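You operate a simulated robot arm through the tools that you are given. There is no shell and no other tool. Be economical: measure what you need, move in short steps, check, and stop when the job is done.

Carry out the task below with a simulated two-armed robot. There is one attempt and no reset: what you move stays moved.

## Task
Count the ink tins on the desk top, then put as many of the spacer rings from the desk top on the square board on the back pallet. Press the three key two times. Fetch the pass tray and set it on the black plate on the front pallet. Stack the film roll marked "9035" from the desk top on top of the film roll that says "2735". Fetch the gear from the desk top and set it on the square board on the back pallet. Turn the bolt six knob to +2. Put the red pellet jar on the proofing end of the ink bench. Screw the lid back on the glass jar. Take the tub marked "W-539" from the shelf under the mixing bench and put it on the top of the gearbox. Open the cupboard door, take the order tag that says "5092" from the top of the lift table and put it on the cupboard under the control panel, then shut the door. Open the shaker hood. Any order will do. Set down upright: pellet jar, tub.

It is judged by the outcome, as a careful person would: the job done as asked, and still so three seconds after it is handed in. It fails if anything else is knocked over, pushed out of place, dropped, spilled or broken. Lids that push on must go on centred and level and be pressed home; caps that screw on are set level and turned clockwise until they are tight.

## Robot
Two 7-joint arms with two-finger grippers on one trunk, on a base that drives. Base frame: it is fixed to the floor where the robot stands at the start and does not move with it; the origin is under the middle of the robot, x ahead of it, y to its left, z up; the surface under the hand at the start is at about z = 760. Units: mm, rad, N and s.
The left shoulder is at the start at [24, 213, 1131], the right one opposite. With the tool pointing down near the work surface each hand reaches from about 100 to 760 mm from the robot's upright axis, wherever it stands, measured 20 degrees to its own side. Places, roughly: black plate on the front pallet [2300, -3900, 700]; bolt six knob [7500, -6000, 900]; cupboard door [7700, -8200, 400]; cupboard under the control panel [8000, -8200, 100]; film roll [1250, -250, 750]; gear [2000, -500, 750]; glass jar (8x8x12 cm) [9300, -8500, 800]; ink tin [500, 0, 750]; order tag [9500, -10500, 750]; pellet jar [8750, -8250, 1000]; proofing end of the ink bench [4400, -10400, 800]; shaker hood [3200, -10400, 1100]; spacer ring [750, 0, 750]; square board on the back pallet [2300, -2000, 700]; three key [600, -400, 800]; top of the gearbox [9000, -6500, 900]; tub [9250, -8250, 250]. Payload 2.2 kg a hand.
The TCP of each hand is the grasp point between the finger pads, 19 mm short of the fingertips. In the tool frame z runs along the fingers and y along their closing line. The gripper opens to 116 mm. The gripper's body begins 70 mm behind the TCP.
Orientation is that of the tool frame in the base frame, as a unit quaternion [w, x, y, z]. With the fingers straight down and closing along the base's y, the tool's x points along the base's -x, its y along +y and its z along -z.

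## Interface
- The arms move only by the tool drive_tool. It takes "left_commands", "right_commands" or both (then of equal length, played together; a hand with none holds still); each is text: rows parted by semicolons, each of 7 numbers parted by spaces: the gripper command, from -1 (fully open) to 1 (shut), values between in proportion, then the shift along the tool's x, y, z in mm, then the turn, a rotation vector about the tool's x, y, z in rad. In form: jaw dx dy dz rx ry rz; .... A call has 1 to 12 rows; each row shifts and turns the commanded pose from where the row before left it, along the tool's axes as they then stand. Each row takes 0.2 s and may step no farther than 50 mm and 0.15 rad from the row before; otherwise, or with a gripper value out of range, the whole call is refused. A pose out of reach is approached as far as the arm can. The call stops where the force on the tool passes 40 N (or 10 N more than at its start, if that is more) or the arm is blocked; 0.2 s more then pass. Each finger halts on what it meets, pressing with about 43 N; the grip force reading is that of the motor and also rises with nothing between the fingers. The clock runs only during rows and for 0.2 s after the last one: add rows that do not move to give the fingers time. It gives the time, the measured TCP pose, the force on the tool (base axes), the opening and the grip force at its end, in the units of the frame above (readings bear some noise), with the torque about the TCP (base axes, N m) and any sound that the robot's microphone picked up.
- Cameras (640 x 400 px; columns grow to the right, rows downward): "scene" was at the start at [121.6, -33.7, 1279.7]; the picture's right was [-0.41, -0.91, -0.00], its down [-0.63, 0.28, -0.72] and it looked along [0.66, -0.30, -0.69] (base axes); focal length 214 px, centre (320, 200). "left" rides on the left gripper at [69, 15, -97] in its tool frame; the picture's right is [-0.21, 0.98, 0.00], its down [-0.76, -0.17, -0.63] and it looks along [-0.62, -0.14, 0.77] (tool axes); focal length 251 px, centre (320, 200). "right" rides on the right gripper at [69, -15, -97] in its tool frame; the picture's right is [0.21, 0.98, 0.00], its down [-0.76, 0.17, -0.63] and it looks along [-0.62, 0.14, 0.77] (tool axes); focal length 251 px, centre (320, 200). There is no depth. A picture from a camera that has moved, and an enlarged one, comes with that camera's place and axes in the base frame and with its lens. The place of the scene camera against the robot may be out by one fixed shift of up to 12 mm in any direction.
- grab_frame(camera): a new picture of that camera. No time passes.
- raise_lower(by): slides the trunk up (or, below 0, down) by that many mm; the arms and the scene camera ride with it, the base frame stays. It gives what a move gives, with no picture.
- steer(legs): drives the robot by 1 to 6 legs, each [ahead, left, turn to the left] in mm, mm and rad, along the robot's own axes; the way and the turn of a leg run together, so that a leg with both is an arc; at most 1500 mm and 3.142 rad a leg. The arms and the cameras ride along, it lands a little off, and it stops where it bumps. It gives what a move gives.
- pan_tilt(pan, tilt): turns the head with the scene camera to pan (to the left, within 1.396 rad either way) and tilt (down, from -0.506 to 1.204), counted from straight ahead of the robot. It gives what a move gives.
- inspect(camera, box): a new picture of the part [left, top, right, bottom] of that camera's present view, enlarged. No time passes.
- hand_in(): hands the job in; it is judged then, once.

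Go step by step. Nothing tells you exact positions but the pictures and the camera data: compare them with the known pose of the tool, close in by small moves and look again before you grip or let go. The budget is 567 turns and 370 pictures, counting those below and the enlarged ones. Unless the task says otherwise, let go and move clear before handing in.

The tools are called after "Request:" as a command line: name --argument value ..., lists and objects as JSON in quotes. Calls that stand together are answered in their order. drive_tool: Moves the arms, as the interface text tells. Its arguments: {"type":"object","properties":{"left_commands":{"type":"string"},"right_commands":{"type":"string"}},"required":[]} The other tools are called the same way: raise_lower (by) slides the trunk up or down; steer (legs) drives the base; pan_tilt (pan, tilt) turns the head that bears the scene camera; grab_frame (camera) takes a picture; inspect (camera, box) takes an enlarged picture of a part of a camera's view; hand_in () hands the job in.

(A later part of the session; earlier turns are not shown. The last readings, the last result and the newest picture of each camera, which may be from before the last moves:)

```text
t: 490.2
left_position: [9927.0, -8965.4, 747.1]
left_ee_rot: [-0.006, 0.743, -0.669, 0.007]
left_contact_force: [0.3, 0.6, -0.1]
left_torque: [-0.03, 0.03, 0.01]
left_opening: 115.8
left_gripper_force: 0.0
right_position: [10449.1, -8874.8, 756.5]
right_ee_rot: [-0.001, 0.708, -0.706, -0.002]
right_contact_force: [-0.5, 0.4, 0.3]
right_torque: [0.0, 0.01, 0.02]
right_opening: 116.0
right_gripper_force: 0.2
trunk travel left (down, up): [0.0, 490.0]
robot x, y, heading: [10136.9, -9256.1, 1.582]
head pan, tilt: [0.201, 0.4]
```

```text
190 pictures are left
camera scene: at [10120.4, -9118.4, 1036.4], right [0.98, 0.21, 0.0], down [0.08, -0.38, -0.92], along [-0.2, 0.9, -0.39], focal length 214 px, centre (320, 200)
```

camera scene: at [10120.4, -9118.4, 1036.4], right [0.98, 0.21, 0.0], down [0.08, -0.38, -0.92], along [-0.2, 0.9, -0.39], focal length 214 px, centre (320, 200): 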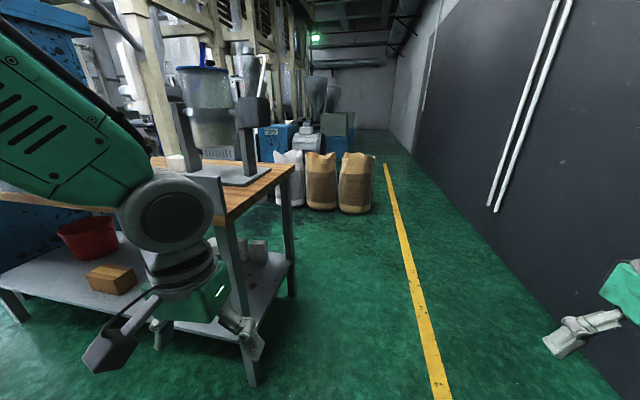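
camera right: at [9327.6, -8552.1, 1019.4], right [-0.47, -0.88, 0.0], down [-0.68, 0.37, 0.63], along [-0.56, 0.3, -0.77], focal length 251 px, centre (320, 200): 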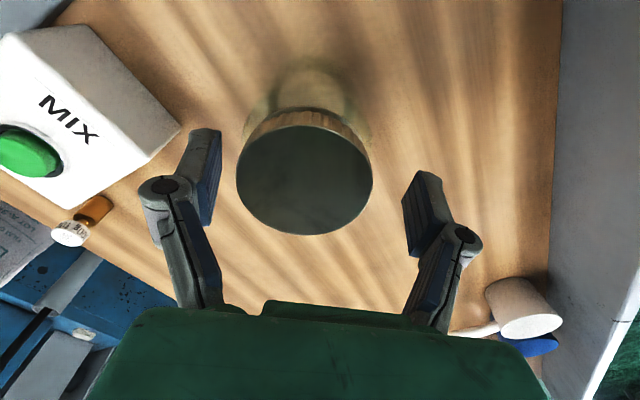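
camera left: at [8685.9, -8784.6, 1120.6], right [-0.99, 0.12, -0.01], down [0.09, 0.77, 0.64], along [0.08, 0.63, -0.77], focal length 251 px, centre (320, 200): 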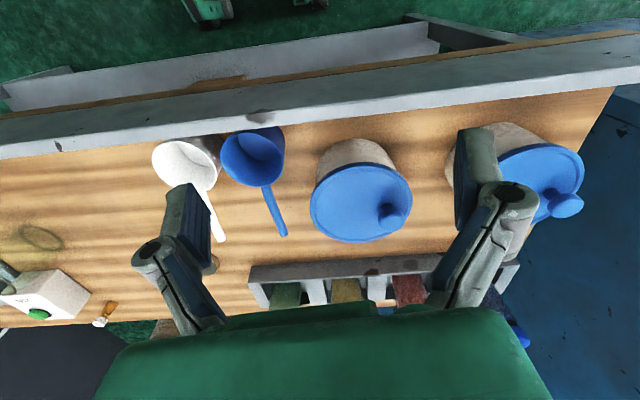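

Request:
drive_tool --right_commands "-1 30 30 0 0 0 0; -1 30 30 0 0 0 0; -1 30 30 0 0 0 0; -1 10 10 0 0 0 0"

Request:
steer --legs '[[1450, 0, -0.012], [0, 900, 0], [0, 0, 3.14]]'

Request:
pan_tilt --pan 0.0 --tilt 0.75

Request:
grab_frame --camera "scene"

```text
t: 491.2
left_position: [9923.4, -8965.2, 745.8]
left_ee_rot: [-0.006, 0.743, -0.669, 0.009]
left_contact_force: [-0.4, -0.1, -0.2]
left_torque: [-0.04, -0.01, -0.03]
left_opening: 115.9
left_gripper_force: 0.1
right_position: [10347.0, -8976.5, 756.0]
right_ee_rot: [-0.002, 0.708, -0.706, 0.0]
right_contact_force: [-0.6, 0.6, 1.1]
right_torque: [0.01, -0.02, -0.01]
right_opening: 115.9
right_gripper_force: 0.1
trunk travel left (down, up): [0.0, 490.0]
robot x, y, heading: [10131.5, -9254.2, 1.586]
head pan, tilt: [0.201, 0.4]
```

```text
t: 507.1
left_position: [9025.0, -8090.1, 748.1]
left_ee_rot: [-0.017, 0.975, 0.221, -0.007]
left_contact_force: [-9.1, 26.3, 3.1]
left_torque: [-0.62, -0.23, -0.09]
left_opening: 103.0
left_gripper_force: 0.1
right_position: [8896.9, -7692.8, 755.8]
right_ee_rot: [0.002, 0.985, 0.172, -0.003]
right_contact_force: [0.3, -0.4, 0.5]
right_torque: [-0.03, -0.03, -0.01]
right_opening: 116.0
right_gripper_force: 0.0
trunk travel left (down, up): [0.0, 490.0]
robot x, y, heading: [9229.6, -7798.6, -2.784]
head pan, tilt: [0.201, 0.4]
stopped in leg 3: the force on the tool passed its limit at 50 N (the readings are from after the stop); the commanded pose is now the measured one
```

```text
t: 507.9
left_position: [9025.4, -8091.7, 748.3]
left_ee_rot: [-0.015, 0.975, 0.221, -0.004]
left_contact_force: [-11.3, 33.6, 5.3]
left_torque: [-0.96, -0.31, -0.04]
left_opening: 101.4
left_gripper_force: 0.2
right_position: [8898.1, -7692.6, 755.6]
right_ee_rot: [0.002, 0.985, 0.174, -0.003]
right_contact_force: [0.3, -0.8, 0.3]
right_torque: [0.01, 0.0, 0.07]
right_opening: 116.1
right_gripper_force: 0.0
trunk travel left (down, up): [0.0, 490.0]
robot x, y, heading: [9228.7, -7803.0, -2.781]
head pan, tilt: [0.0, 0.75]
```

```text
189 pictures are left
camera scene: at [9113.7, -7832.4, 1005.5], right [-0.35, 0.94, -0.01], down [0.64, 0.23, -0.73], along [-0.68, -0.26, -0.68], focal length 214 px, centre (320, 200)
```

scene: 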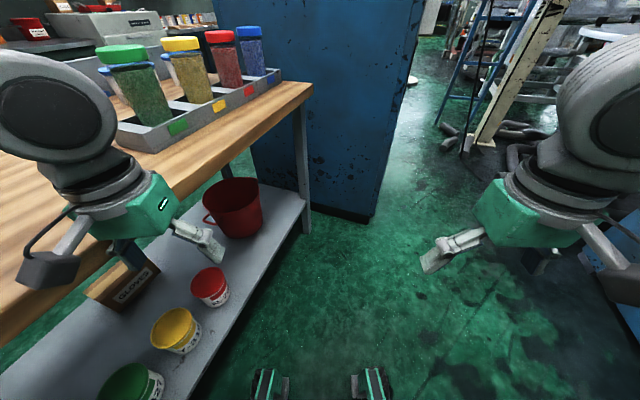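

Request:
steer --legs '[[0, 0, -0.2]]'

Request:
drive_tool --left_commands "-1 0 0 0 0 0 0; -1 20 0 -40 0 0 0; -1 20 0 -45 0 0 0; -1 20 0 -45 0 0 0; -1 0 0 -45 0 0 0; -1 0 0 0 0 0 0"

Request:
inspect --camera "scene" --box '[60, 240, 260, 400]'

```text
t: 509.1
left_position: [8972.8, -8052.9, 745.4]
left_ee_rot: [-0.018, 0.992, 0.124, -0.003]
left_contact_force: [0.9, -0.3, -0.2]
left_torque: [0.02, 0.0, 0.0]
left_opening: 116.2
left_gripper_force: 0.0
right_position: [8926.3, -7635.6, 758.3]
right_ee_rot: [-0.002, 0.997, 0.075, -0.003]
right_contact_force: [0.0, -1.3, 0.9]
right_torque: [0.01, -0.03, 0.0]
right_opening: 115.8
right_gripper_force: 0.0
trunk travel left (down, up): [0.0, 490.0]
robot x, y, heading: [9231.1, -7803.9, -2.978]
head pan, tilt: [0.0, 0.75]
```

```text
t: 510.5
left_position: [9036.4, -8043.7, 922.7]
left_ee_rot: [-0.018, 0.992, 0.124, -0.003]
left_contact_force: [-0.4, -0.4, 0.2]
left_torque: [0.02, 0.03, 0.01]
left_opening: 116.0
left_gripper_force: 0.0
right_position: [8926.6, -7636.4, 757.6]
right_ee_rot: [-0.003, 0.997, 0.075, -0.004]
right_contact_force: [-0.2, 0.0, 0.2]
right_torque: [0.02, 0.0, -0.02]
right_opening: 115.8
right_gripper_force: 0.2
trunk travel left (down, up): [0.0, 490.0]
robot x, y, heading: [9229.5, -7800.2, -2.976]
head pan, tilt: [0.0, 0.75]
```

```text
2.50 times, centred on (160, 320) of scene
camera zoom: at [9110.5, -7819.2, 1005.4], right [-0.16, 0.99, 0.0], down [0.67, 0.11, -0.73], along [-0.72, -0.12, -0.68], focal length 536 px, centre (720, -100)
```

zoom: 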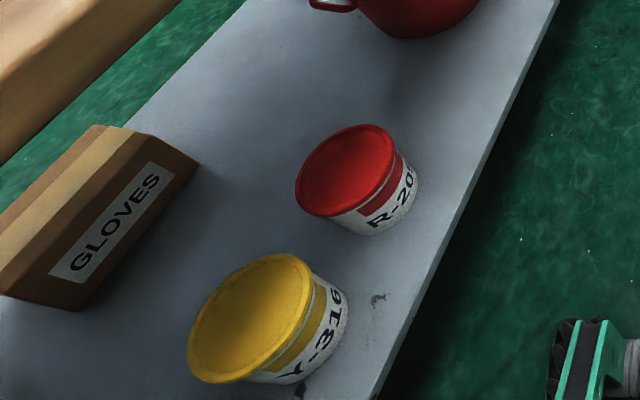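

Request:
steer --legs '[[0, -170, 0], [0, 0, 1.405], [0, 120, 0]]'

Request:
pan_tilt --pan 0.0 --tilt 0.95

Request:
grab_frame --camera "scene"

```text
t: 516.2
left_position: [9506.2, -7866.8, 925.3]
left_ee_rot: [-0.004, 0.679, 0.734, -0.008]
left_contact_force: [-1.0, 0.1, -0.2]
left_torque: [0.0, -0.1, 0.03]
left_opening: 115.9
left_gripper_force: 0.0
right_position: [9088.5, -7905.8, 753.6]
right_ee_rot: [0.007, 0.714, 0.7, 0.002]
right_contact_force: [-0.9, 0.1, -0.5]
right_torque: [0.01, -0.03, -0.03]
right_opening: 115.8
right_gripper_force: 0.0
trunk travel left (down, up): [0.0, 490.0]
robot x, y, heading: [9315.1, -7633.5, -1.577]
head pan, tilt: [0.0, 0.75]
```

```text
t: 517.0
left_position: [9507.7, -7867.0, 924.0]
left_ee_rot: [-0.007, 0.68, 0.734, -0.011]
left_contact_force: [-1.0, -0.2, 0.9]
left_torque: [0.03, -0.06, 0.0]
left_opening: 116.0
left_gripper_force: 0.1
right_position: [9089.5, -7904.5, 756.0]
right_ee_rot: [0.004, 0.715, 0.699, -0.001]
right_contact_force: [0.1, 0.1, -0.1]
right_torque: [-0.04, -0.06, -0.02]
right_opening: 116.1
right_gripper_force: 0.1
trunk travel left (down, up): [0.0, 490.0]
robot x, y, heading: [9315.1, -7636.4, -1.585]
head pan, tilt: [0.0, 0.949]
```

```text
187 pictures are left
camera scene: at [9288.7, -7745.7, 989.5], right [-1.0, 0.01, -0.02], down [0.02, 0.81, -0.58], along [0.01, -0.58, -0.81], focal length 214 px, centre (320, 200)
```

scene: 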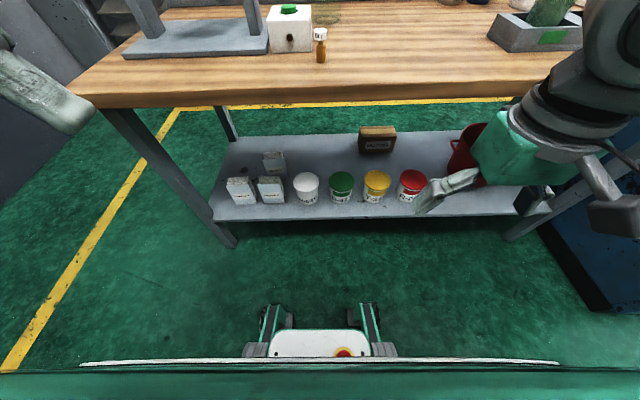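

Request:
inspect --camera "scene" --box '[220, 150, 430, 220]'

```text
3.05 times, centred on (325, 185) of scene
camera zoom: at [9288.7, -7745.7, 989.5], right [-1.0, 0.01, -0.02], down [0.02, 0.81, -0.58], along [0.01, -0.58, -0.81], focal length 654 px, centre (305, 246)
```

zoom: 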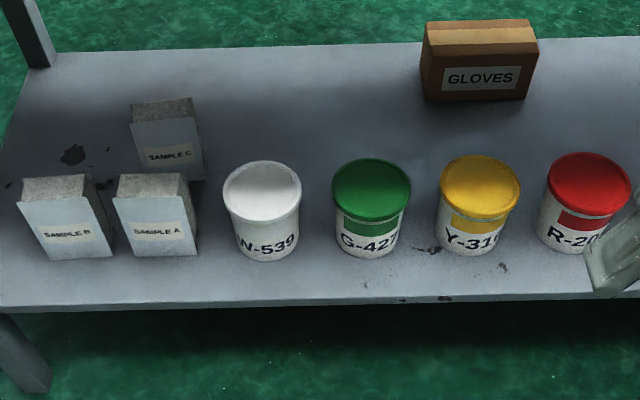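

Request:
drive_tool --right_commands "-1 0 0 -45 0 0 0; -1 10 0 -45 0 0 0; -1 10 0 -45 0 0 0; -1 10 0 -45 0 0 0" --left_commands "-1 20 0 0 0 0 0; -1 20 0 0 0 0 0; -1 20 0 0 0 0 0; -1 0 0 0 0 0 0"

Request:
steer --legs '[[0, -150, 0.012], [190, 0, 0]]'

Request:
grab_frame --camera "scene"

```text
t: 518.2
left_position: [9539.1, -7805.8, 918.5]
left_ee_rot: [-0.017, 0.678, 0.734, -0.02]
left_contact_force: [-0.1, -1.1, 0.6]
left_torque: [0.01, -0.03, -0.02]
left_opening: 116.1
left_gripper_force: 0.1
right_position: [9124.8, -7873.6, 941.9]
right_ee_rot: [-0.005, 0.714, 0.7, -0.011]
right_contact_force: [-1.3, -0.7, -0.5]
right_torque: [0.0, 0.0, -0.01]
right_opening: 116.0
right_gripper_force: 0.0
trunk travel left (down, up): [0.0, 490.0]
robot x, y, heading: [9325.3, -7636.3, -1.581]
head pan, tilt: [0.0, 0.949]
stopped in row 4 (left hand): the arm was blocked; the commanded pose is now the measured one
```

```text
t: 520.7
left_position: [9371.4, -7994.3, 922.9]
left_ee_rot: [-0.01, 0.672, 0.74, -0.014]
left_contact_force: [0.0, -0.1, 0.5]
left_torque: [0.08, -0.06, 0.03]
left_opening: 116.0
left_gripper_force: 0.1
right_position: [8958.1, -8070.0, 936.8]
right_ee_rot: [0.0, 0.707, 0.707, -0.005]
right_contact_force: [-0.9, -0.8, 0.1]
right_torque: [0.02, -0.05, -0.03]
right_opening: 115.7
right_gripper_force: 0.1
trunk travel left (down, up): [0.0, 490.0]
robot x, y, heading: [9171.9, -7829.4, -1.559]
head pan, tilt: [0.0, 0.949]
```

```text
185 pictures are left
camera scene: at [9151.9, -7937.9, 989.4], right [-1.0, -0.01, -0.02], down [0.01, 0.81, -0.58], along [0.02, -0.58, -0.81], focal length 214 px, centre (320, 200)
```

scene: 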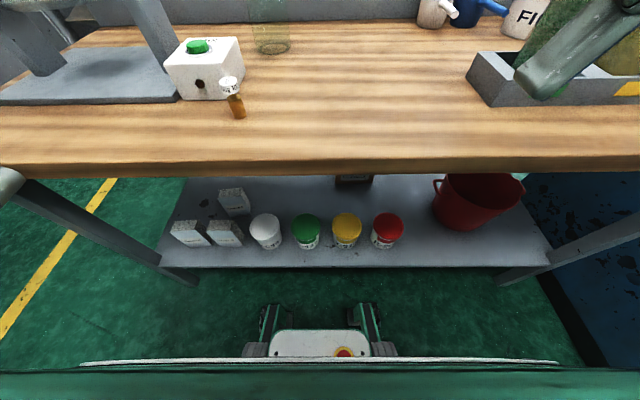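

Request:
steer --legs '[[-140, 0, -0.012]]'

Request:
drive_tool --left_commands "-1 -18 0 44 0 0 0; -1 -18 0 44 0 0 0; -1 -18 0 44 0 0 0; -1 -18 0 44 0 0 0; -1 -18 0 44 0 0 0; -1 -18 0 44 0 0 0; -1 -18 0 44 0 0 0; -1 -18 0 44 0 0 0; -1 -18 0 44 0 0 0; -1 -18 0 44 0 0 0; -1 -18 -10 44 0 0 0; -1 -18 -10 44 0 0 0"

```text
t: 522.0
left_position: [9363.9, -7853.4, 922.7]
left_ee_rot: [-0.008, 0.678, 0.735, -0.014]
left_contact_force: [-1.1, 0.5, 1.1]
left_torque: [-0.03, -0.13, 0.02]
left_opening: 116.0
left_gripper_force: 0.0
right_position: [8948.5, -7923.7, 938.9]
right_ee_rot: [0.002, 0.712, 0.702, -0.006]
right_contact_force: [-0.8, -0.2, 0.8]
right_torque: [-0.02, -0.07, 0.02]
right_opening: 116.2
right_gripper_force: 0.0
trunk travel left (down, up): [0.0, 490.0]
robot x, y, heading: [9163.8, -7688.8, -1.574]
head pan, tilt: [0.0, 0.949]
```

```text
t: 524.6
left_position: [9343.7, -8100.4, 412.1]
left_ee_rot: [-0.015, 0.677, 0.735, -0.019]
left_contact_force: [-0.6, 0.3, 0.2]
left_torque: [0.02, 0.01, 0.0]
left_opening: 115.8
left_gripper_force: 0.1
left hand out of reach, approached as far as the arm can: row 2, 3, 4
right_position: [8965.6, -7924.1, 942.6]
right_ee_rot: [-0.004, 0.713, 0.701, -0.01]
right_contact_force: [0.7, -0.2, -0.3]
right_torque: [0.04, 0.03, -0.01]
right_opening: 116.0
right_gripper_force: 0.1
trunk travel left (down, up): [0.0, 490.0]
robot x, y, heading: [9169.7, -7680.6, -1.573]
head pan, tilt: [0.0, 0.949]
```

Request:
drive_tool --left_commands "-1 5 0 0 0 -0.145 0; -1 5 0 0 0 -0.145 0; -1 5 0 0 0 -0.145 0; -1 5 0 0 0 -0.145 0; -1 5 0 0 0 -0.145 0; -1 5 0 0 0 -0.145 0; -1 5 0 0 0 -0.145 0; -1 0 0 0 0 0 0"

Request:
grab_frame --camera "left"

Request:
grab_frame --camera "scene"

```text
t: 526.4
left_position: [9339.9, -8069.5, 399.2]
left_ee_rot: [0.345, 0.583, 0.649, -0.345]
left_contact_force: [0.1, 0.3, 0.0]
left_torque: [-0.04, 0.02, 0.0]
left_opening: 115.7
left_gripper_force: 0.1
right_position: [8963.1, -7924.2, 942.5]
right_ee_rot: [-0.002, 0.713, 0.701, -0.01]
right_contact_force: [-0.7, -0.2, 0.3]
right_torque: [-0.02, 0.01, -0.02]
right_opening: 115.9
right_gripper_force: 0.0
trunk travel left (down, up): [0.0, 490.0]
robot x, y, heading: [9165.6, -7690.4, -1.577]
head pan, tilt: [0.0, 0.949]
```

```text
184 pictures are left
camera left: at [9344.6, -7950.6, 388.2], right [0.99, -0.03, 0.14], down [-0.13, 0.13, 0.98], along [-0.05, -0.99, 0.13], focal length 251 px, centre (320, 200)
```

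left: 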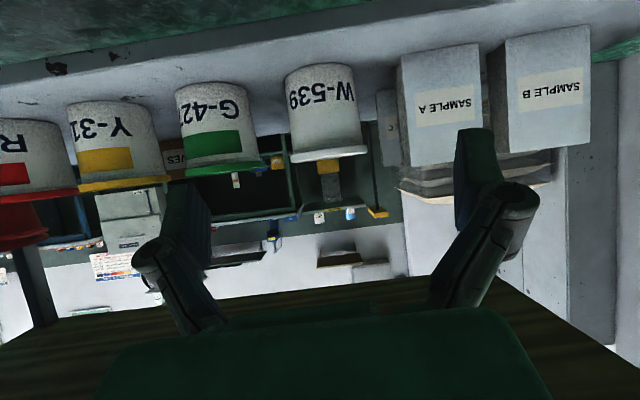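

```text
183 pictures are left
camera scene: at [9166.8, -7797.5, 989.9], right [-1.0, 0.0, 0.0], down [0.0, 0.81, -0.58], along [0.0, -0.58, -0.81], focal length 214 px, centre (320, 200)
```

scene: 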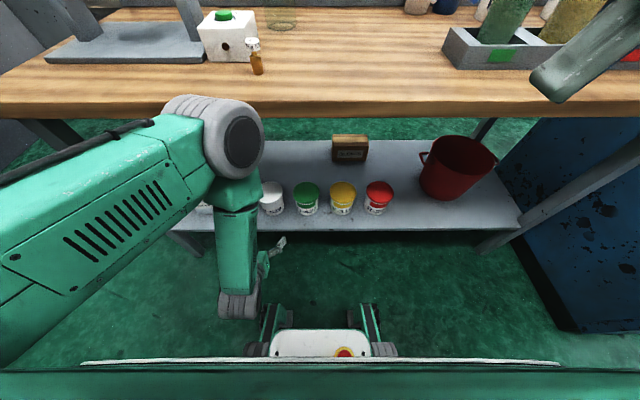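

Request:
drive_tool --left_commands "-1 0 0 0 0 -0.14 0; -1 0 0 0 0 -0.14 0; -1 0 0 0 0 -0.12 0; -1 0 0 0 0 0 0"

Request:
grab_frame --camera "left"

```text
t: 527.4
left_position: [9337.7, -8070.5, 398.9]
left_ee_rot: [0.469, 0.503, 0.567, -0.454]
left_contact_force: [-0.7, 0.1, 0.1]
left_torque: [-0.01, -0.01, 0.01]
left_opening: 116.1
left_gripper_force: 0.1
right_position: [8959.6, -7924.2, 941.8]
right_ee_rot: [-0.003, 0.712, 0.702, -0.01]
right_contact_force: [-0.1, -0.5, 0.3]
right_torque: [-0.03, 0.0, 0.0]
right_opening: 116.1
right_gripper_force: 0.1
trunk travel left (down, up): [0.0, 490.0]
robot x, y, heading: [9163.0, -7690.4, -1.575]
head pan, tilt: [0.0, 0.949]
```

```text
182 pictures are left
camera left: at [9342.0, -7963.2, 342.7], right [0.98, 0.05, 0.17], down [-0.17, 0.5, 0.85], along [-0.04, -0.86, 0.5], focal length 251 px, centre (320, 200)
```

left: 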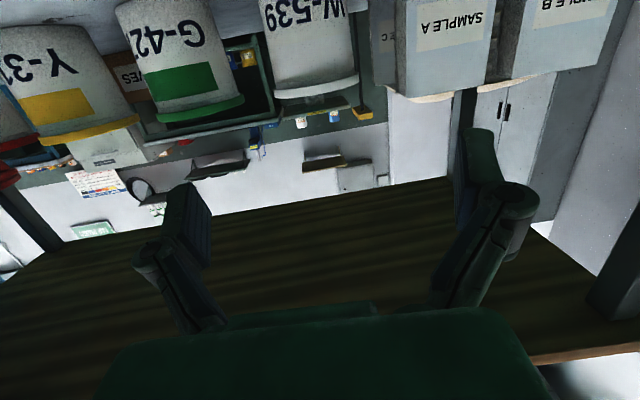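

Request:
drive_tool --left_commands "-1 30 5 0 0 0 0; -1 30 5 0 0 0 0; -1 28 5 0 0 0 0; -1 0 0 0 0 0 0"

Request:
steer --legs '[[120, 0, 0]]'

Request:
grab_frame --camera "left"

Request:
grab_frame --camera "scene"

```text
t: 528.4
left_position: [9347.6, -8057.6, 312.4]
left_ee_rot: [0.469, 0.502, 0.566, -0.456]
left_contact_force: [-2.9, -12.9, 13.1]
left_torque: [0.87, 0.13, 0.29]
left_opening: 115.8
left_gripper_force: 0.1
right_position: [8960.6, -7923.2, 941.3]
right_ee_rot: [-0.002, 0.713, 0.702, -0.009]
right_contact_force: [0.3, 0.6, 0.2]
right_torque: [0.03, 0.01, -0.03]
right_opening: 116.1
right_gripper_force: 0.1
trunk travel left (down, up): [0.0, 490.0]
robot x, y, heading: [9162.7, -7689.3, -1.579]
head pan, tilt: [0.0, 0.949]
```

```text
t: 529.7
left_position: [9347.2, -8177.1, 312.8]
left_ee_rot: [0.468, 0.503, 0.566, -0.456]
left_contact_force: [-7.4, -27.3, 13.7]
left_torque: [-0.06, 0.49, 0.92]
left_opening: 116.2
left_gripper_force: 0.1
right_position: [8959.4, -8044.0, 941.7]
right_ee_rot: [-0.003, 0.713, 0.701, -0.01]
right_contact_force: [-0.9, 0.0, 0.2]
right_torque: [0.02, -0.01, 0.06]
right_opening: 116.2
right_gripper_force: 0.1
trunk travel left (down, up): [0.0, 490.0]
robot x, y, heading: [9164.4, -7808.5, -1.58]
head pan, tilt: [0.0, 0.949]
```

```text
181 pictures are left
camera left: at [9351.8, -8071.6, 255.9], right [0.98, 0.05, 0.17], down [-0.17, 0.5, 0.85], along [-0.04, -0.86, 0.5], focal length 251 px, centre (320, 200)
```

left: 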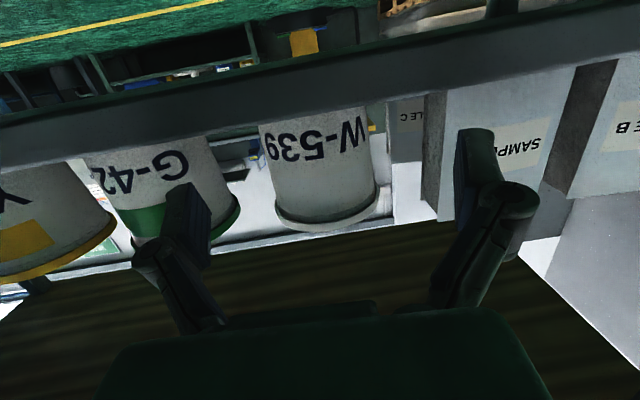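

```text
180 pictures are left
camera scene: at [9163.0, -7916.9, 990.0], right [-1.0, 0.01, 0.0], down [0.01, 0.81, -0.58], along [0.0, -0.58, -0.81], focal length 214 px, centre (320, 200)
```

scene: 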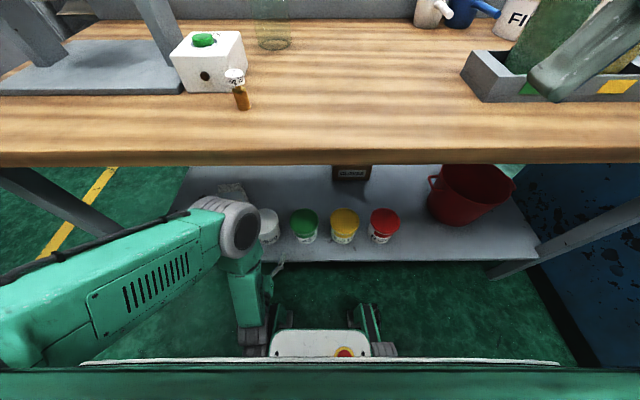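

Request:
drive_tool --left_commands "-1 -15 -4 15 0 0 0; -1 -15 -4 20 0 0 0; -1 0 0 0 0 0 0"

```text
t: 530.5
left_position: [9344.1, -8218.1, 337.3]
left_ee_rot: [0.468, 0.502, 0.566, -0.456]
left_contact_force: [0.1, 0.4, -0.4]
left_torque: [-0.02, 0.01, 0.0]
left_opening: 116.0
left_gripper_force: 0.1
right_position: [8961.8, -8042.7, 941.4]
right_ee_rot: [-0.002, 0.713, 0.701, -0.01]
right_contact_force: [-0.1, 0.2, -0.6]
right_torque: [0.0, 0.01, 0.01]
right_opening: 116.2
right_gripper_force: 0.1
trunk travel left (down, up): [0.0, 490.0]
robot x, y, heading: [9163.5, -7804.3, -1.58]
head pan, tilt: [0.0, 0.949]
```

Request:
grab_frame --camera "left"

```text
179 pictures are left
camera left: at [9348.7, -8111.5, 280.6], right [0.98, 0.05, 0.17], down [-0.17, 0.5, 0.85], along [-0.04, -0.86, 0.5], focal length 251 px, centre (320, 200)
```

left: 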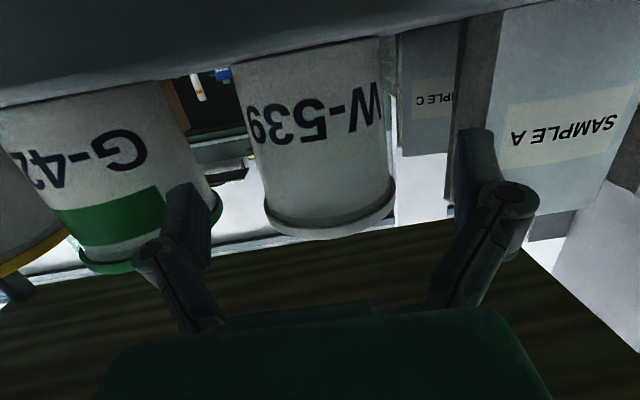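

Request:
drive_tool --left_commands "-1 0 -1 20 0 0 0; -1 0 -1 20 0 0 0; -1 0 0 15 0 0 0; -1 0 0 0 0 0 0"

Request:
grab_frame --camera "left"

```text
t: 531.5
left_position: [9346.3, -8272.0, 328.4]
left_ee_rot: [0.468, 0.502, 0.567, -0.456]
left_contact_force: [-0.4, 0.9, 0.5]
left_torque: [-0.01, -0.05, 0.0]
left_opening: 116.0
left_gripper_force: 0.1
right_position: [8961.1, -8041.8, 941.2]
right_ee_rot: [-0.002, 0.713, 0.701, -0.01]
right_contact_force: [0.1, -0.2, 0.3]
right_torque: [0.01, 0.01, 0.03]
right_opening: 116.0
right_gripper_force: 0.0
trunk travel left (down, up): [0.0, 490.0]
robot x, y, heading: [9162.5, -7805.4, -1.576]
head pan, tilt: [0.0, 0.949]
```

```text
178 pictures are left
camera left: at [9350.3, -8165.4, 272.9], right [0.98, 0.05, 0.17], down [-0.17, 0.5, 0.85], along [-0.04, -0.86, 0.5], focal length 251 px, centre (320, 200)
```

left: 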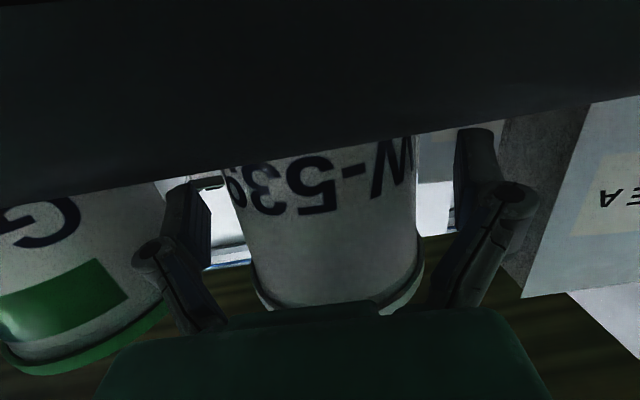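

Request:
drive_tool --left_commands "-0.6 0 0 0 0 0 0; -0.2 0 0 0 0 0 0; 0.3 0 0 0 0 0 0; 1 0 0 0 0 0 0; 1 0 0 0 0 0 0; 1 0 0 0 0 0 0; 1 0 0 0 0 0 0"

Request:
drive_tool --left_commands "1 -5 0 0 0 0 0; 1 -10 0 0 0 0 0; 1 -15 0 0 0 0 0; 1 0 0 0 0 0 0"

Request:
grab_frame --camera "left"

Request:
inspect --camera "scene" --box '[180, 150, 420, 280]'

```text
t: 533.1
left_position: [9345.2, -8271.0, 329.3]
left_ee_rot: [0.468, 0.502, 0.566, -0.456]
left_contact_force: [-1.9, -0.3, 1.5]
left_torque: [-0.07, -0.09, -0.02]
left_opening: 88.9
left_gripper_force: 43.0
right_position: [8961.1, -8042.7, 941.8]
right_ee_rot: [-0.001, 0.713, 0.701, -0.01]
right_contact_force: [-0.3, -0.1, 0.1]
right_torque: [0.0, -0.01, -0.01]
right_opening: 116.0
right_gripper_force: 0.0
trunk travel left (down, up): [0.0, 490.0]
robot x, y, heading: [9158.8, -7808.9, -1.575]
head pan, tilt: [0.0, 0.949]
```

```text
t: 534.1
left_position: [9348.1, -8270.0, 352.8]
left_ee_rot: [0.466, 0.504, 0.568, -0.454]
left_contact_force: [-0.1, -0.2, -4.2]
left_torque: [0.02, -0.01, -0.01]
left_opening: 89.1
left_gripper_force: 43.4
right_position: [8962.4, -8041.3, 940.8]
right_ee_rot: [-0.003, 0.714, 0.7, -0.011]
right_contact_force: [-0.2, 0.4, 0.4]
right_torque: [-0.01, 0.0, 0.02]
right_opening: 115.8
right_gripper_force: 0.1
trunk travel left (down, up): [0.0, 490.0]
robot x, y, heading: [9162.2, -7803.0, -1.57]
head pan, tilt: [0.0, 0.949]
```

```text
177 pictures are left
camera left: at [9352.1, -8162.3, 297.3], right [0.98, 0.04, 0.17], down [-0.17, 0.5, 0.85], along [-0.05, -0.87, 0.5], focal length 251 px, centre (320, 200)
```

left: 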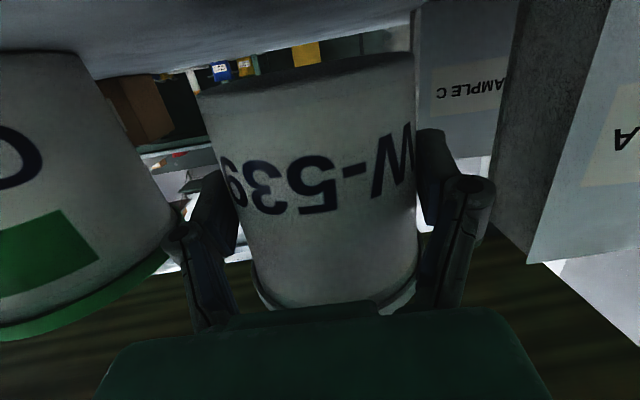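

```text
2.67 times, centred on (300, 215) of scene
camera zoom: at [9164.7, -7917.1, 988.2], right [-1.0, 0.01, 0.0], down [0.01, 0.81, -0.58], along [0.0, -0.58, -0.81], focal length 572 px, centre (373, 160)
```

zoom: 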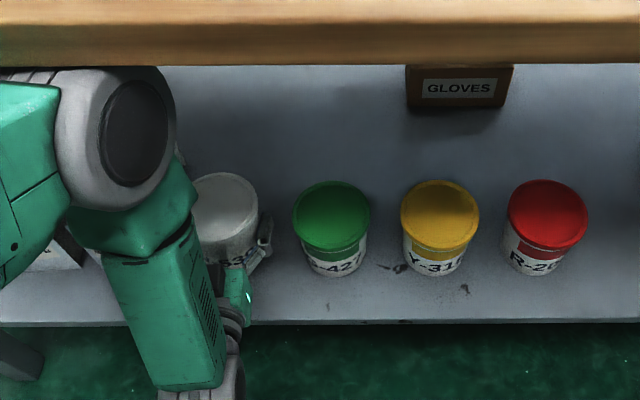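

Request:
steer --legs '[[-280, 0, 0]]'

Request:
drive_tool --left_commands "1 -40 0 0 0 0 0; 1 -40 0 0 0 0 0; 1 -40 0 0 0 0 0; 1 -40 0 0 0 0 0; 1 -40 0 0 0 0 0; 1 -40 0 0 0 0 0; 1 -40 0 0 0 0 0; 1 0 0 0 0 0 0"

Request:
grab_frame --camera "left"

```text
t: 536.0
left_position: [9349.1, -7997.0, 358.9]
left_ee_rot: [0.468, 0.503, 0.565, -0.457]
left_contact_force: [0.4, -0.2, -4.0]
left_torque: [0.05, 0.03, -0.02]
left_opening: 88.6
left_gripper_force: 43.3
right_position: [8962.9, -7763.1, 942.1]
right_ee_rot: [-0.002, 0.714, 0.7, -0.01]
right_contact_force: [0.7, -0.1, -0.8]
right_torque: [-0.05, 0.0, 0.0]
right_opening: 116.3
right_gripper_force: 0.0
trunk travel left (down, up): [0.0, 490.0]
robot x, y, heading: [9165.1, -7528.2, -1.577]
head pan, tilt: [0.0, 0.949]
```

```text
t: 537.8
left_position: [9365.8, -8034.1, 635.7]
left_ee_rot: [0.467, 0.503, 0.566, -0.457]
left_contact_force: [0.0, -0.3, -3.7]
left_torque: [0.06, -0.02, -0.01]
left_opening: 88.8
left_gripper_force: 43.6
right_position: [8963.3, -7761.8, 942.2]
right_ee_rot: [-0.003, 0.714, 0.7, -0.011]
right_contact_force: [-0.4, -0.4, 0.1]
right_torque: [0.0, 0.0, 0.01]
right_opening: 115.9
right_gripper_force: 0.0
trunk travel left (down, up): [0.0, 490.0]
robot x, y, heading: [9166.0, -7528.6, -1.574]
head pan, tilt: [0.0, 0.949]
```

```text
175 pictures are left
camera left: at [9370.3, -7928.7, 579.3], right [0.99, 0.05, 0.17], down [-0.17, 0.51, 0.85], along [-0.04, -0.86, 0.51], focal length 251 px, centre (320, 200)
```

left: 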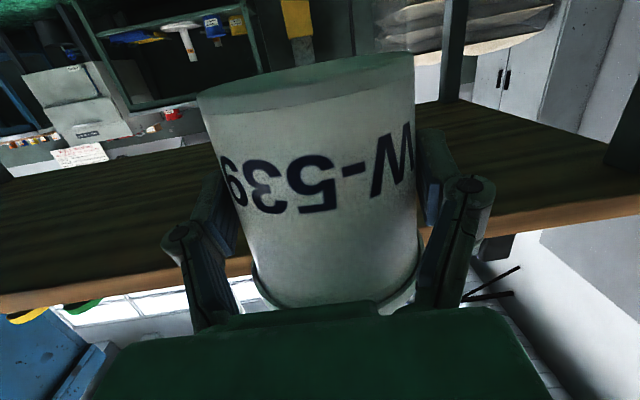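

Request:
raise_lower --by 275

Request:
steer --legs '[[0, -350, 0]]'

Request:
pan_tilt --pan -0.2 --tilt 0.55

Request:
drive_tool --left_commands "1 -30 0 -20 0 0 0; 1 -30 0 -20 0 0 0; 1 -30 0 -20 0 0 0; 1 0 0 -20 0 0 0; 1 0 0 0 0 0 0; 1 0 0 0 0 0 0; 1 0 0 0 0 0 0; 1 0 0 0 0 0 0; 1 0 0 0 0 0 0; 1 0 0 0 0 0 0"

Request:
grab_frame --camera "scene"

```text
t: 540.6
left_position: [9365.4, -8034.7, 911.4]
left_ee_rot: [0.468, 0.502, 0.566, -0.457]
left_contact_force: [0.1, 0.7, -3.9]
left_torque: [0.05, -0.02, -0.01]
left_opening: 88.4
left_gripper_force: 43.0
right_position: [8962.9, -7762.5, 1217.7]
right_ee_rot: [-0.003, 0.713, 0.701, -0.012]
right_contact_force: [-0.4, -0.9, -0.3]
right_torque: [0.0, 0.02, -0.01]
right_opening: 115.8
right_gripper_force: 0.1
trunk travel left (down, up): [-275.0, 215.0]
robot x, y, heading: [9168.9, -7530.0, -1.578]
head pan, tilt: [0.0, 0.949]
```

```text
t: 542.9
left_position: [9025.4, -8032.8, 909.5]
left_ee_rot: [0.467, 0.499, 0.569, -0.458]
left_contact_force: [0.7, -0.3, -5.0]
left_torque: [0.03, 0.04, -0.08]
left_opening: 88.7
left_gripper_force: 42.5
right_position: [8623.5, -7761.9, 1218.3]
right_ee_rot: [-0.005, 0.712, 0.702, -0.014]
right_contact_force: [-0.2, -1.1, 0.1]
right_torque: [0.02, 0.01, -0.01]
right_opening: 116.0
right_gripper_force: 0.1
trunk travel left (down, up): [-275.0, 215.0]
robot x, y, heading: [8813.6, -7525.4, -1.572]
head pan, tilt: [0.0, 0.949]
```

```text
t: 543.8
left_position: [9020.6, -8030.3, 911.2]
left_ee_rot: [0.47, 0.499, 0.568, -0.456]
left_contact_force: [-0.3, -0.2, -4.9]
left_torque: [0.03, -0.01, 0.0]
left_opening: 88.5
left_gripper_force: 42.6
right_position: [8616.5, -7758.9, 1218.5]
right_ee_rot: [-0.001, 0.711, 0.703, -0.014]
right_contact_force: [0.1, 0.1, 0.0]
right_torque: [0.03, -0.02, 0.01]
right_opening: 116.1
right_gripper_force: 0.0
trunk travel left (down, up): [-275.0, 215.0]
robot x, y, heading: [8814.2, -7526.1, -1.577]
head pan, tilt: [-0.201, 0.55]
```

```text
t: 546.0
left_position: [9004.4, -7987.6, 1002.5]
left_ee_rot: [0.471, 0.5, 0.566, -0.456]
left_contact_force: [0.3, -0.8, -5.6]
left_torque: [0.05, 0.0, -0.03]
left_opening: 88.6
left_gripper_force: 43.1
left hand out of reach, approached as far as the arm can: row 3, 4
right_position: [8613.0, -7758.6, 1218.2]
right_ee_rot: [-0.001, 0.711, 0.703, -0.011]
right_contact_force: [-0.6, 0.0, -0.4]
right_torque: [-0.01, -0.02, 0.0]
right_opening: 116.0
right_gripper_force: 0.1
trunk travel left (down, up): [-275.0, 215.0]
robot x, y, heading: [8815.1, -7527.7, -1.572]
head pan, tilt: [-0.201, 0.55]
```

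```text
174 pictures are left
camera scene: at [8792.4, -7653.5, 1297.4], right [-0.98, 0.2, 0.0], down [0.11, 0.51, -0.85], along [-0.17, -0.83, -0.53], focal length 214 px, centre (320, 200)
```

scene: 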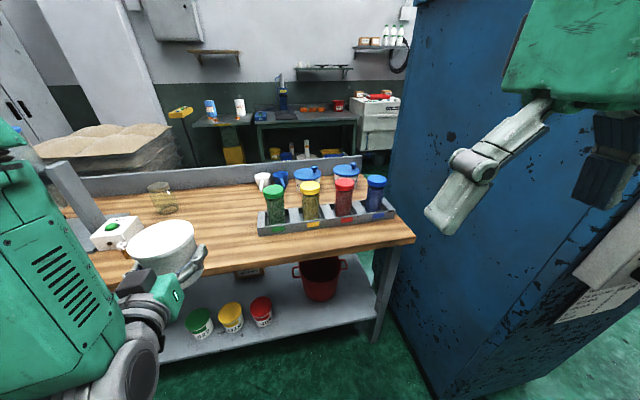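

Request:
steer --legs '[[250, 0, 0]]'

Request:
drive_tool --right_commands "-1 -30 0 10 0 0 0; -1 -35 0 15 0 0 0; -1 -35 4 15 0 0 0; -1 -35 4 15 0 0 0; -1 -35 4 15 0 0 0; -1 -35 4 15 0 0 0; -1 -35 4 20 0 0 0; -1 0 0 20 0 0 0; -1 0 0 0 0 0 0; -1 0 0 0 0 0 0"

Request:
grab_frame --camera "right"

Request:
grab_frame --camera "scene"

```text
t: 547.8
left_position: [9009.4, -8239.9, 1002.3]
left_ee_rot: [0.469, 0.499, 0.568, -0.456]
left_contact_force: [0.7, 0.0, -5.5]
left_torque: [0.01, -0.03, -0.02]
left_opening: 88.3
left_gripper_force: 42.7
right_position: [8617.9, -8011.6, 1219.7]
right_ee_rot: [-0.002, 0.711, 0.703, -0.014]
right_contact_force: [0.3, 1.1, 0.0]
right_torque: [0.02, 0.02, 0.05]
right_opening: 116.0
right_gripper_force: 0.1
trunk travel left (down, up): [-275.0, 215.0]
robot x, y, heading: [8818.5, -7781.3, -1.572]
head pan, tilt: [-0.201, 0.55]
```

```text
t: 550.0
left_position: [9005.9, -8239.4, 1004.7]
left_ee_rot: [0.471, 0.5, 0.566, -0.456]
left_contact_force: [-0.9, -0.8, -5.2]
left_torque: [0.07, 0.05, 0.0]
left_opening: 88.5
left_gripper_force: 42.8
right_position: [8628.2, -8251.8, 1097.1]
right_ee_rot: [-0.001, 0.711, 0.703, -0.012]
right_contact_force: [-0.8, 1.0, 0.1]
right_torque: [0.03, 0.01, 0.04]
right_opening: 116.0
right_gripper_force: 0.0
trunk travel left (down, up): [-275.0, 215.0]
robot x, y, heading: [8815.7, -7777.5, -1.574]
head pan, tilt: [-0.201, 0.55]
```

```text
173 pictures are left
camera right: at [8616.1, -8182.4, 1193.5], right [0.98, 0.2, -0.02], down [0.17, -0.75, 0.64], along [0.11, -0.63, -0.77], focal length 251 px, centre (320, 200)
```

right: 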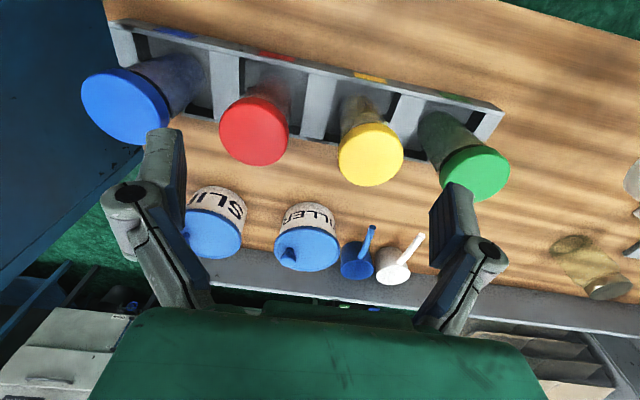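

```text
172 pictures are left
camera scene: at [8798.5, -7907.3, 1297.4], right [-0.98, 0.2, 0.0], down [0.11, 0.52, -0.85], along [-0.17, -0.83, -0.53], focal length 214 px, centre (320, 200)
```

scene: 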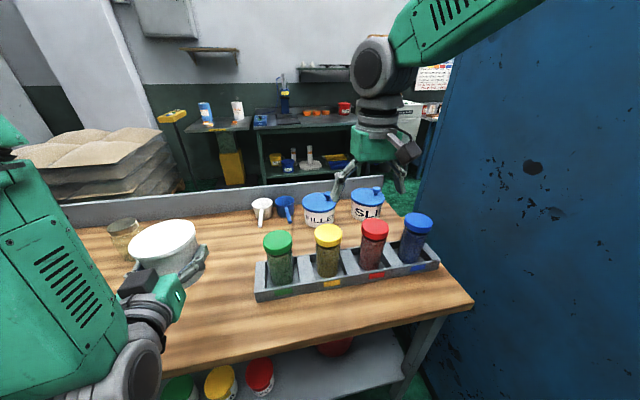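

Request:
drive_tool --right_commands "-1 -17 -21 5 0 0 0; -1 -17 -21 5 0 0 0; -1 -16 -21 10 0 0 0; -1 0 0 40 0 0 0; -1 0 0 30 0 0 0; -1 0 0 0 0 0 0; -1 0 0 0 0 0 0"

Request:
grab_frame --camera "right"

```text
t: 551.6
left_position: [9006.0, -8239.3, 1002.5]
left_ee_rot: [0.471, 0.5, 0.566, -0.456]
left_contact_force: [0.8, -0.4, -4.9]
left_torque: [0.04, 0.01, 0.02]
left_opening: 88.4
left_gripper_force: 43.1
right_position: [8564.1, -8302.5, 1009.8]
right_ee_rot: [-0.001, 0.712, 0.702, -0.013]
right_contact_force: [-0.5, -0.1, -1.2]
right_torque: [0.04, 0.0, 0.0]
right_opening: 116.0
right_gripper_force: 0.0
trunk travel left (down, up): [-275.0, 215.0]
robot x, y, heading: [8814.5, -7777.2, -1.574]
head pan, tilt: [-0.201, 0.55]
```

```text
171 pictures are left
camera right: at [8551.8, -8232.6, 1106.2], right [0.98, 0.2, -0.02], down [0.17, -0.75, 0.64], along [0.11, -0.63, -0.77], focal length 251 px, centre (320, 200)
```

right: 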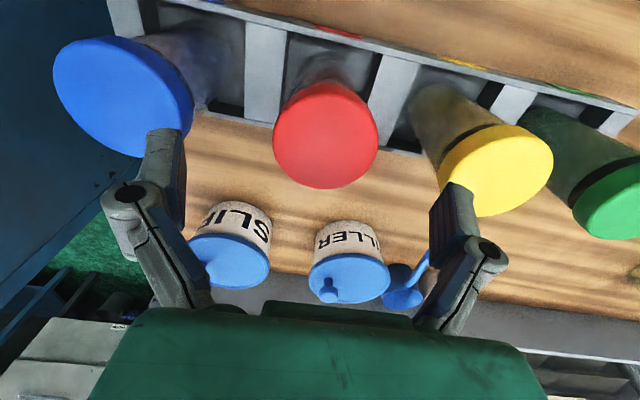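

Request:
drive_tool --right_commands "-0.8 -4 2.5 20 0 0 0; -0.8 0 0 25 0 0 0; -0.8 0 0 20 0 0 0; -0.8 0 0 15 0 0 0; -0.8 0 0 0 0 0 0"

Request:
grab_frame --camera "right"

Request:
inspect --camera "scene" --box '[250, 180, 450, 310]'

```text
t: 552.8
left_position: [9006.2, -8237.2, 1003.8]
left_ee_rot: [0.471, 0.5, 0.566, -0.457]
left_contact_force: [-0.3, 0.1, -4.4]
left_torque: [0.02, -0.02, -0.01]
left_opening: 88.3
left_gripper_force: 43.4
right_position: [8564.3, -8307.0, 928.4]
right_ee_rot: [0.0, 0.711, 0.703, -0.012]
right_contact_force: [0.0, 0.6, 0.6]
right_torque: [0.01, -0.01, 0.0]
right_opening: 104.4
right_gripper_force: 0.1
trunk travel left (down, up): [-275.0, 215.0]
robot x, y, heading: [8816.7, -7779.4, -1.577]
head pan, tilt: [-0.201, 0.55]
```

```text
170 pictures are left
camera right: at [8553.0, -8238.3, 1026.0], right [0.98, 0.2, -0.02], down [0.17, -0.75, 0.64], along [0.11, -0.63, -0.77], focal length 251 px, centre (320, 200)
```

right: 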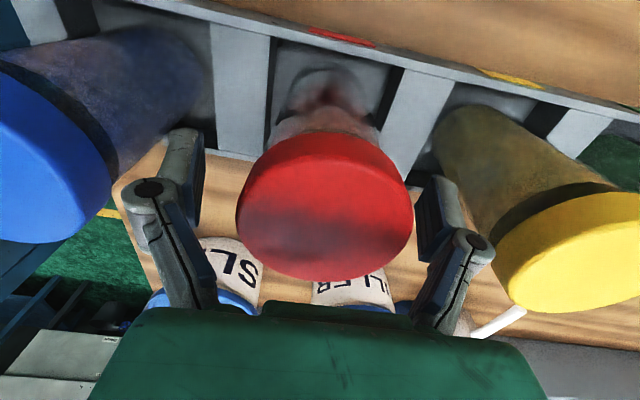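

```text
3.08 times, centred on (350, 245) of scene
camera zoom: at [8799.7, -7907.3, 1297.5], right [-0.98, 0.2, 0.0], down [0.11, 0.52, -0.85], along [-0.17, -0.83, -0.53], focal length 660 px, centre (228, 62)
```

zoom: 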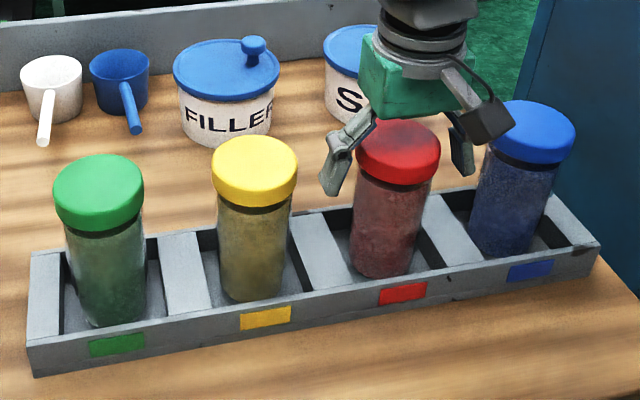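

Request:
drive_tool --right_commands "-0.4 2 0 0 0 0 0; 0 0 0 0 0 0 0; 1 0 0 0 0 0 0; 1 0 0 0 0 0 0; 1 0 0 0 0 0 0; 1 0 0 -5 0 0 0; 1 0 0 -10 0 0 0; 1 0 0 -20 0 0 0; 1 0 0 0 0 0 0"

Request:
inspect --camera "scene" --box '[250, 180, 450, 310]'

```text
t: 554.8
left_position: [9006.6, -8240.6, 1002.5]
left_ee_rot: [0.471, 0.5, 0.567, -0.455]
left_contact_force: [0.5, -0.8, -4.2]
left_torque: [0.05, 0.03, 0.0]
left_opening: 88.5
left_gripper_force: 42.7
right_position: [8564.6, -8306.1, 964.2]
right_ee_rot: [-0.002, 0.711, 0.703, -0.012]
right_contact_force: [-0.6, -1.3, -2.8]
right_torque: [0.01, 0.01, -0.01]
right_opening: 69.0
right_gripper_force: 42.8
trunk travel left (down, up): [-275.0, 215.0]
robot x, y, heading: [8813.0, -7776.4, -1.572]
head pan, tilt: [-0.201, 0.55]
```

```text
3.08 times, centred on (350, 245) of scene
camera zoom: at [8799.6, -7908.4, 1297.3], right [-0.98, 0.2, 0.0], down [0.11, 0.52, -0.85], along [-0.17, -0.83, -0.53], focal length 660 px, centre (228, 62)
```

zoom: 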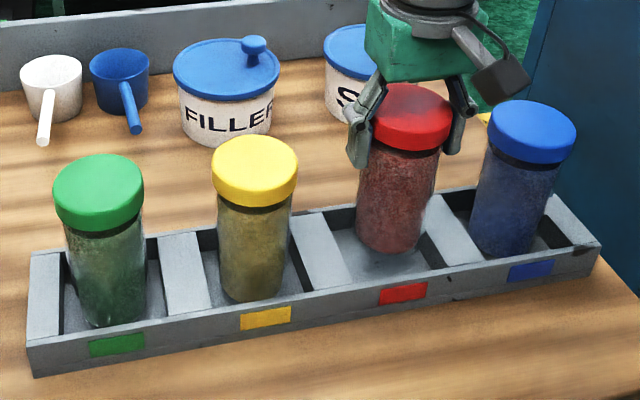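

Request:
drive_tool --right_commands "1 0 0 -30 0 0 0; 1 0 0 -35 0 0 0; 1 0 0 -35 0 0 0; 1 0 0 -25 0 0 0; 1 30 0 0 0 0 0; 1 30 0 0 0 0 0; 1 30 0 0 0 0 0; 1 30 0 0 0 0 0; 1 30 0 0 0 0 0; 1 0 0 0 0 0 0"

Request:
steer --legs '[[-250, 0, 0]]'

Request:
pan_tilt --pan -1.39 --tilt 0.3

Request:
grab_frame --camera "scene"

```text
t: 557.0
left_position: [9002.5, -8238.8, 1003.9]
left_ee_rot: [0.472, 0.5, 0.566, -0.455]
left_contact_force: [-0.5, -0.1, -4.8]
left_torque: [0.07, -0.01, 0.01]
left_opening: 88.3
left_gripper_force: 42.9
right_position: [8564.6, -8153.4, 1085.4]
right_ee_rot: [0.0, 0.712, 0.702, -0.011]
right_contact_force: [0.5, -0.2, -3.3]
right_torque: [0.05, -0.01, -0.01]
right_opening: 69.4
right_gripper_force: 43.0
trunk travel left (down, up): [-275.0, 215.0]
robot x, y, heading: [8816.0, -7777.9, -1.575]
head pan, tilt: [-0.201, 0.55]
```

```text
t: 558.8
left_position: [9006.0, -7988.1, 1004.7]
left_ee_rot: [0.472, 0.5, 0.566, -0.456]
left_contact_force: [-0.1, 0.3, -4.0]
left_torque: [0.01, 0.05, 0.0]
left_opening: 88.5
left_gripper_force: 43.4
right_position: [8569.2, -7904.8, 1087.0]
right_ee_rot: [0.0, 0.711, 0.703, -0.013]
right_contact_force: [0.0, 1.0, -2.8]
right_torque: [-0.04, 0.0, -0.03]
right_opening: 69.2
right_gripper_force: 43.2
trunk travel left (down, up): [-275.0, 215.0]
robot x, y, heading: [8816.9, -7529.9, -1.571]
head pan, tilt: [-0.201, 0.55]
```

```text
t: 560.2
left_position: [9008.9, -7985.3, 1004.0]
left_ee_rot: [0.471, 0.498, 0.567, -0.456]
left_contact_force: [0.5, 0.0, -4.3]
left_torque: [0.03, 0.0, -0.04]
left_opening: 88.1
left_gripper_force: 42.7
right_position: [8570.5, -7901.9, 1087.9]
right_ee_rot: [0.0, 0.711, 0.703, -0.014]
right_contact_force: [-0.4, 0.3, -3.0]
right_torque: [0.0, 0.01, 0.02]
right_opening: 69.2
right_gripper_force: 42.7
trunk travel left (down, up): [-275.0, 215.0]
robot x, y, heading: [8815.6, -7534.1, -1.566]
head pan, tilt: [-1.389, 0.3]
```

```text
167 pictures are left
camera scene: at [8726.2, -7585.8, 1320.7], right [-0.18, 0.98, 0.0], down [0.29, 0.06, -0.95], along [-0.94, -0.17, -0.3], focal length 214 px, centre (320, 200)
```

scene: 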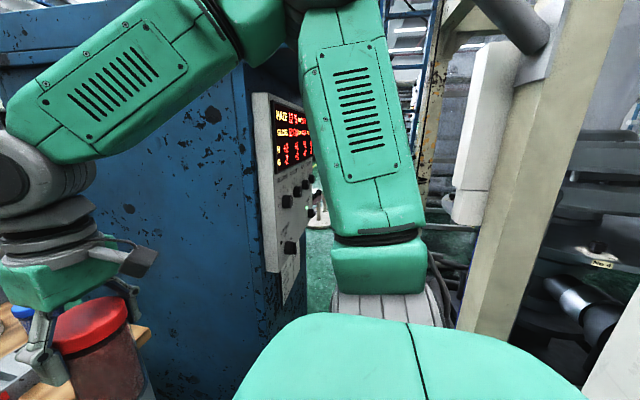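

Request:
steer --legs '[[0, 0, 1.57]]'

Request:
pan_tilt --pan 1.1 --tilt 0.35

Request:
grab_frame --camera "scene"

```text
t: 564.4
left_position: [9271.5, -7336.4, 1004.4]
left_ee_rot: [0.656, -0.048, 0.753, 0.011]
left_contact_force: [-0.7, 0.1, -4.2]
left_torque: [0.01, 0.04, 0.02]
left_opening: 88.1
left_gripper_force: 43.3
right_position: [9187.9, -7775.2, 1087.4]
right_ee_rot: [0.01, 0.005, 1.0, -0.01]
right_contact_force: [-0.1, -0.3, -2.4]
right_torque: [0.02, 0.0, 0.02]
right_opening: 68.9
right_gripper_force: 42.7
trunk travel left (down, up): [-275.0, 215.0]
robot x, y, heading: [8814.6, -7528.7, -0.002]
head pan, tilt: [-1.389, 0.3]
```

```text
t: 566.7
left_position: [9268.6, -7337.8, 1005.4]
left_ee_rot: [0.657, -0.048, 0.752, 0.011]
left_contact_force: [0.1, -0.2, -4.5]
left_torque: [-0.03, 0.06, 0.0]
left_opening: 87.9
left_gripper_force: 43.4
right_position: [9184.9, -7775.3, 1087.9]
right_ee_rot: [0.011, 0.007, 1.0, -0.009]
right_contact_force: [0.6, 0.0, -2.6]
right_torque: [0.01, 0.0, -0.02]
right_opening: 69.5
right_gripper_force: 42.7
trunk travel left (down, up): [-275.0, 215.0]
robot x, y, heading: [8818.6, -7528.5, -0.005]
head pan, tilt: [1.1, 0.351]
```

```text
166 pictures are left
camera scene: at [8904.2, -7444.1, 1316.0], right [0.89, -0.46, 0.0], down [-0.16, -0.31, -0.94], along [0.43, 0.84, -0.34], focal length 214 px, centre (320, 200)
```

scene: 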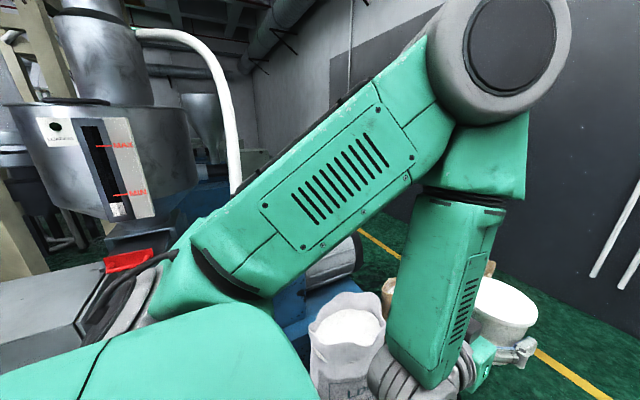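

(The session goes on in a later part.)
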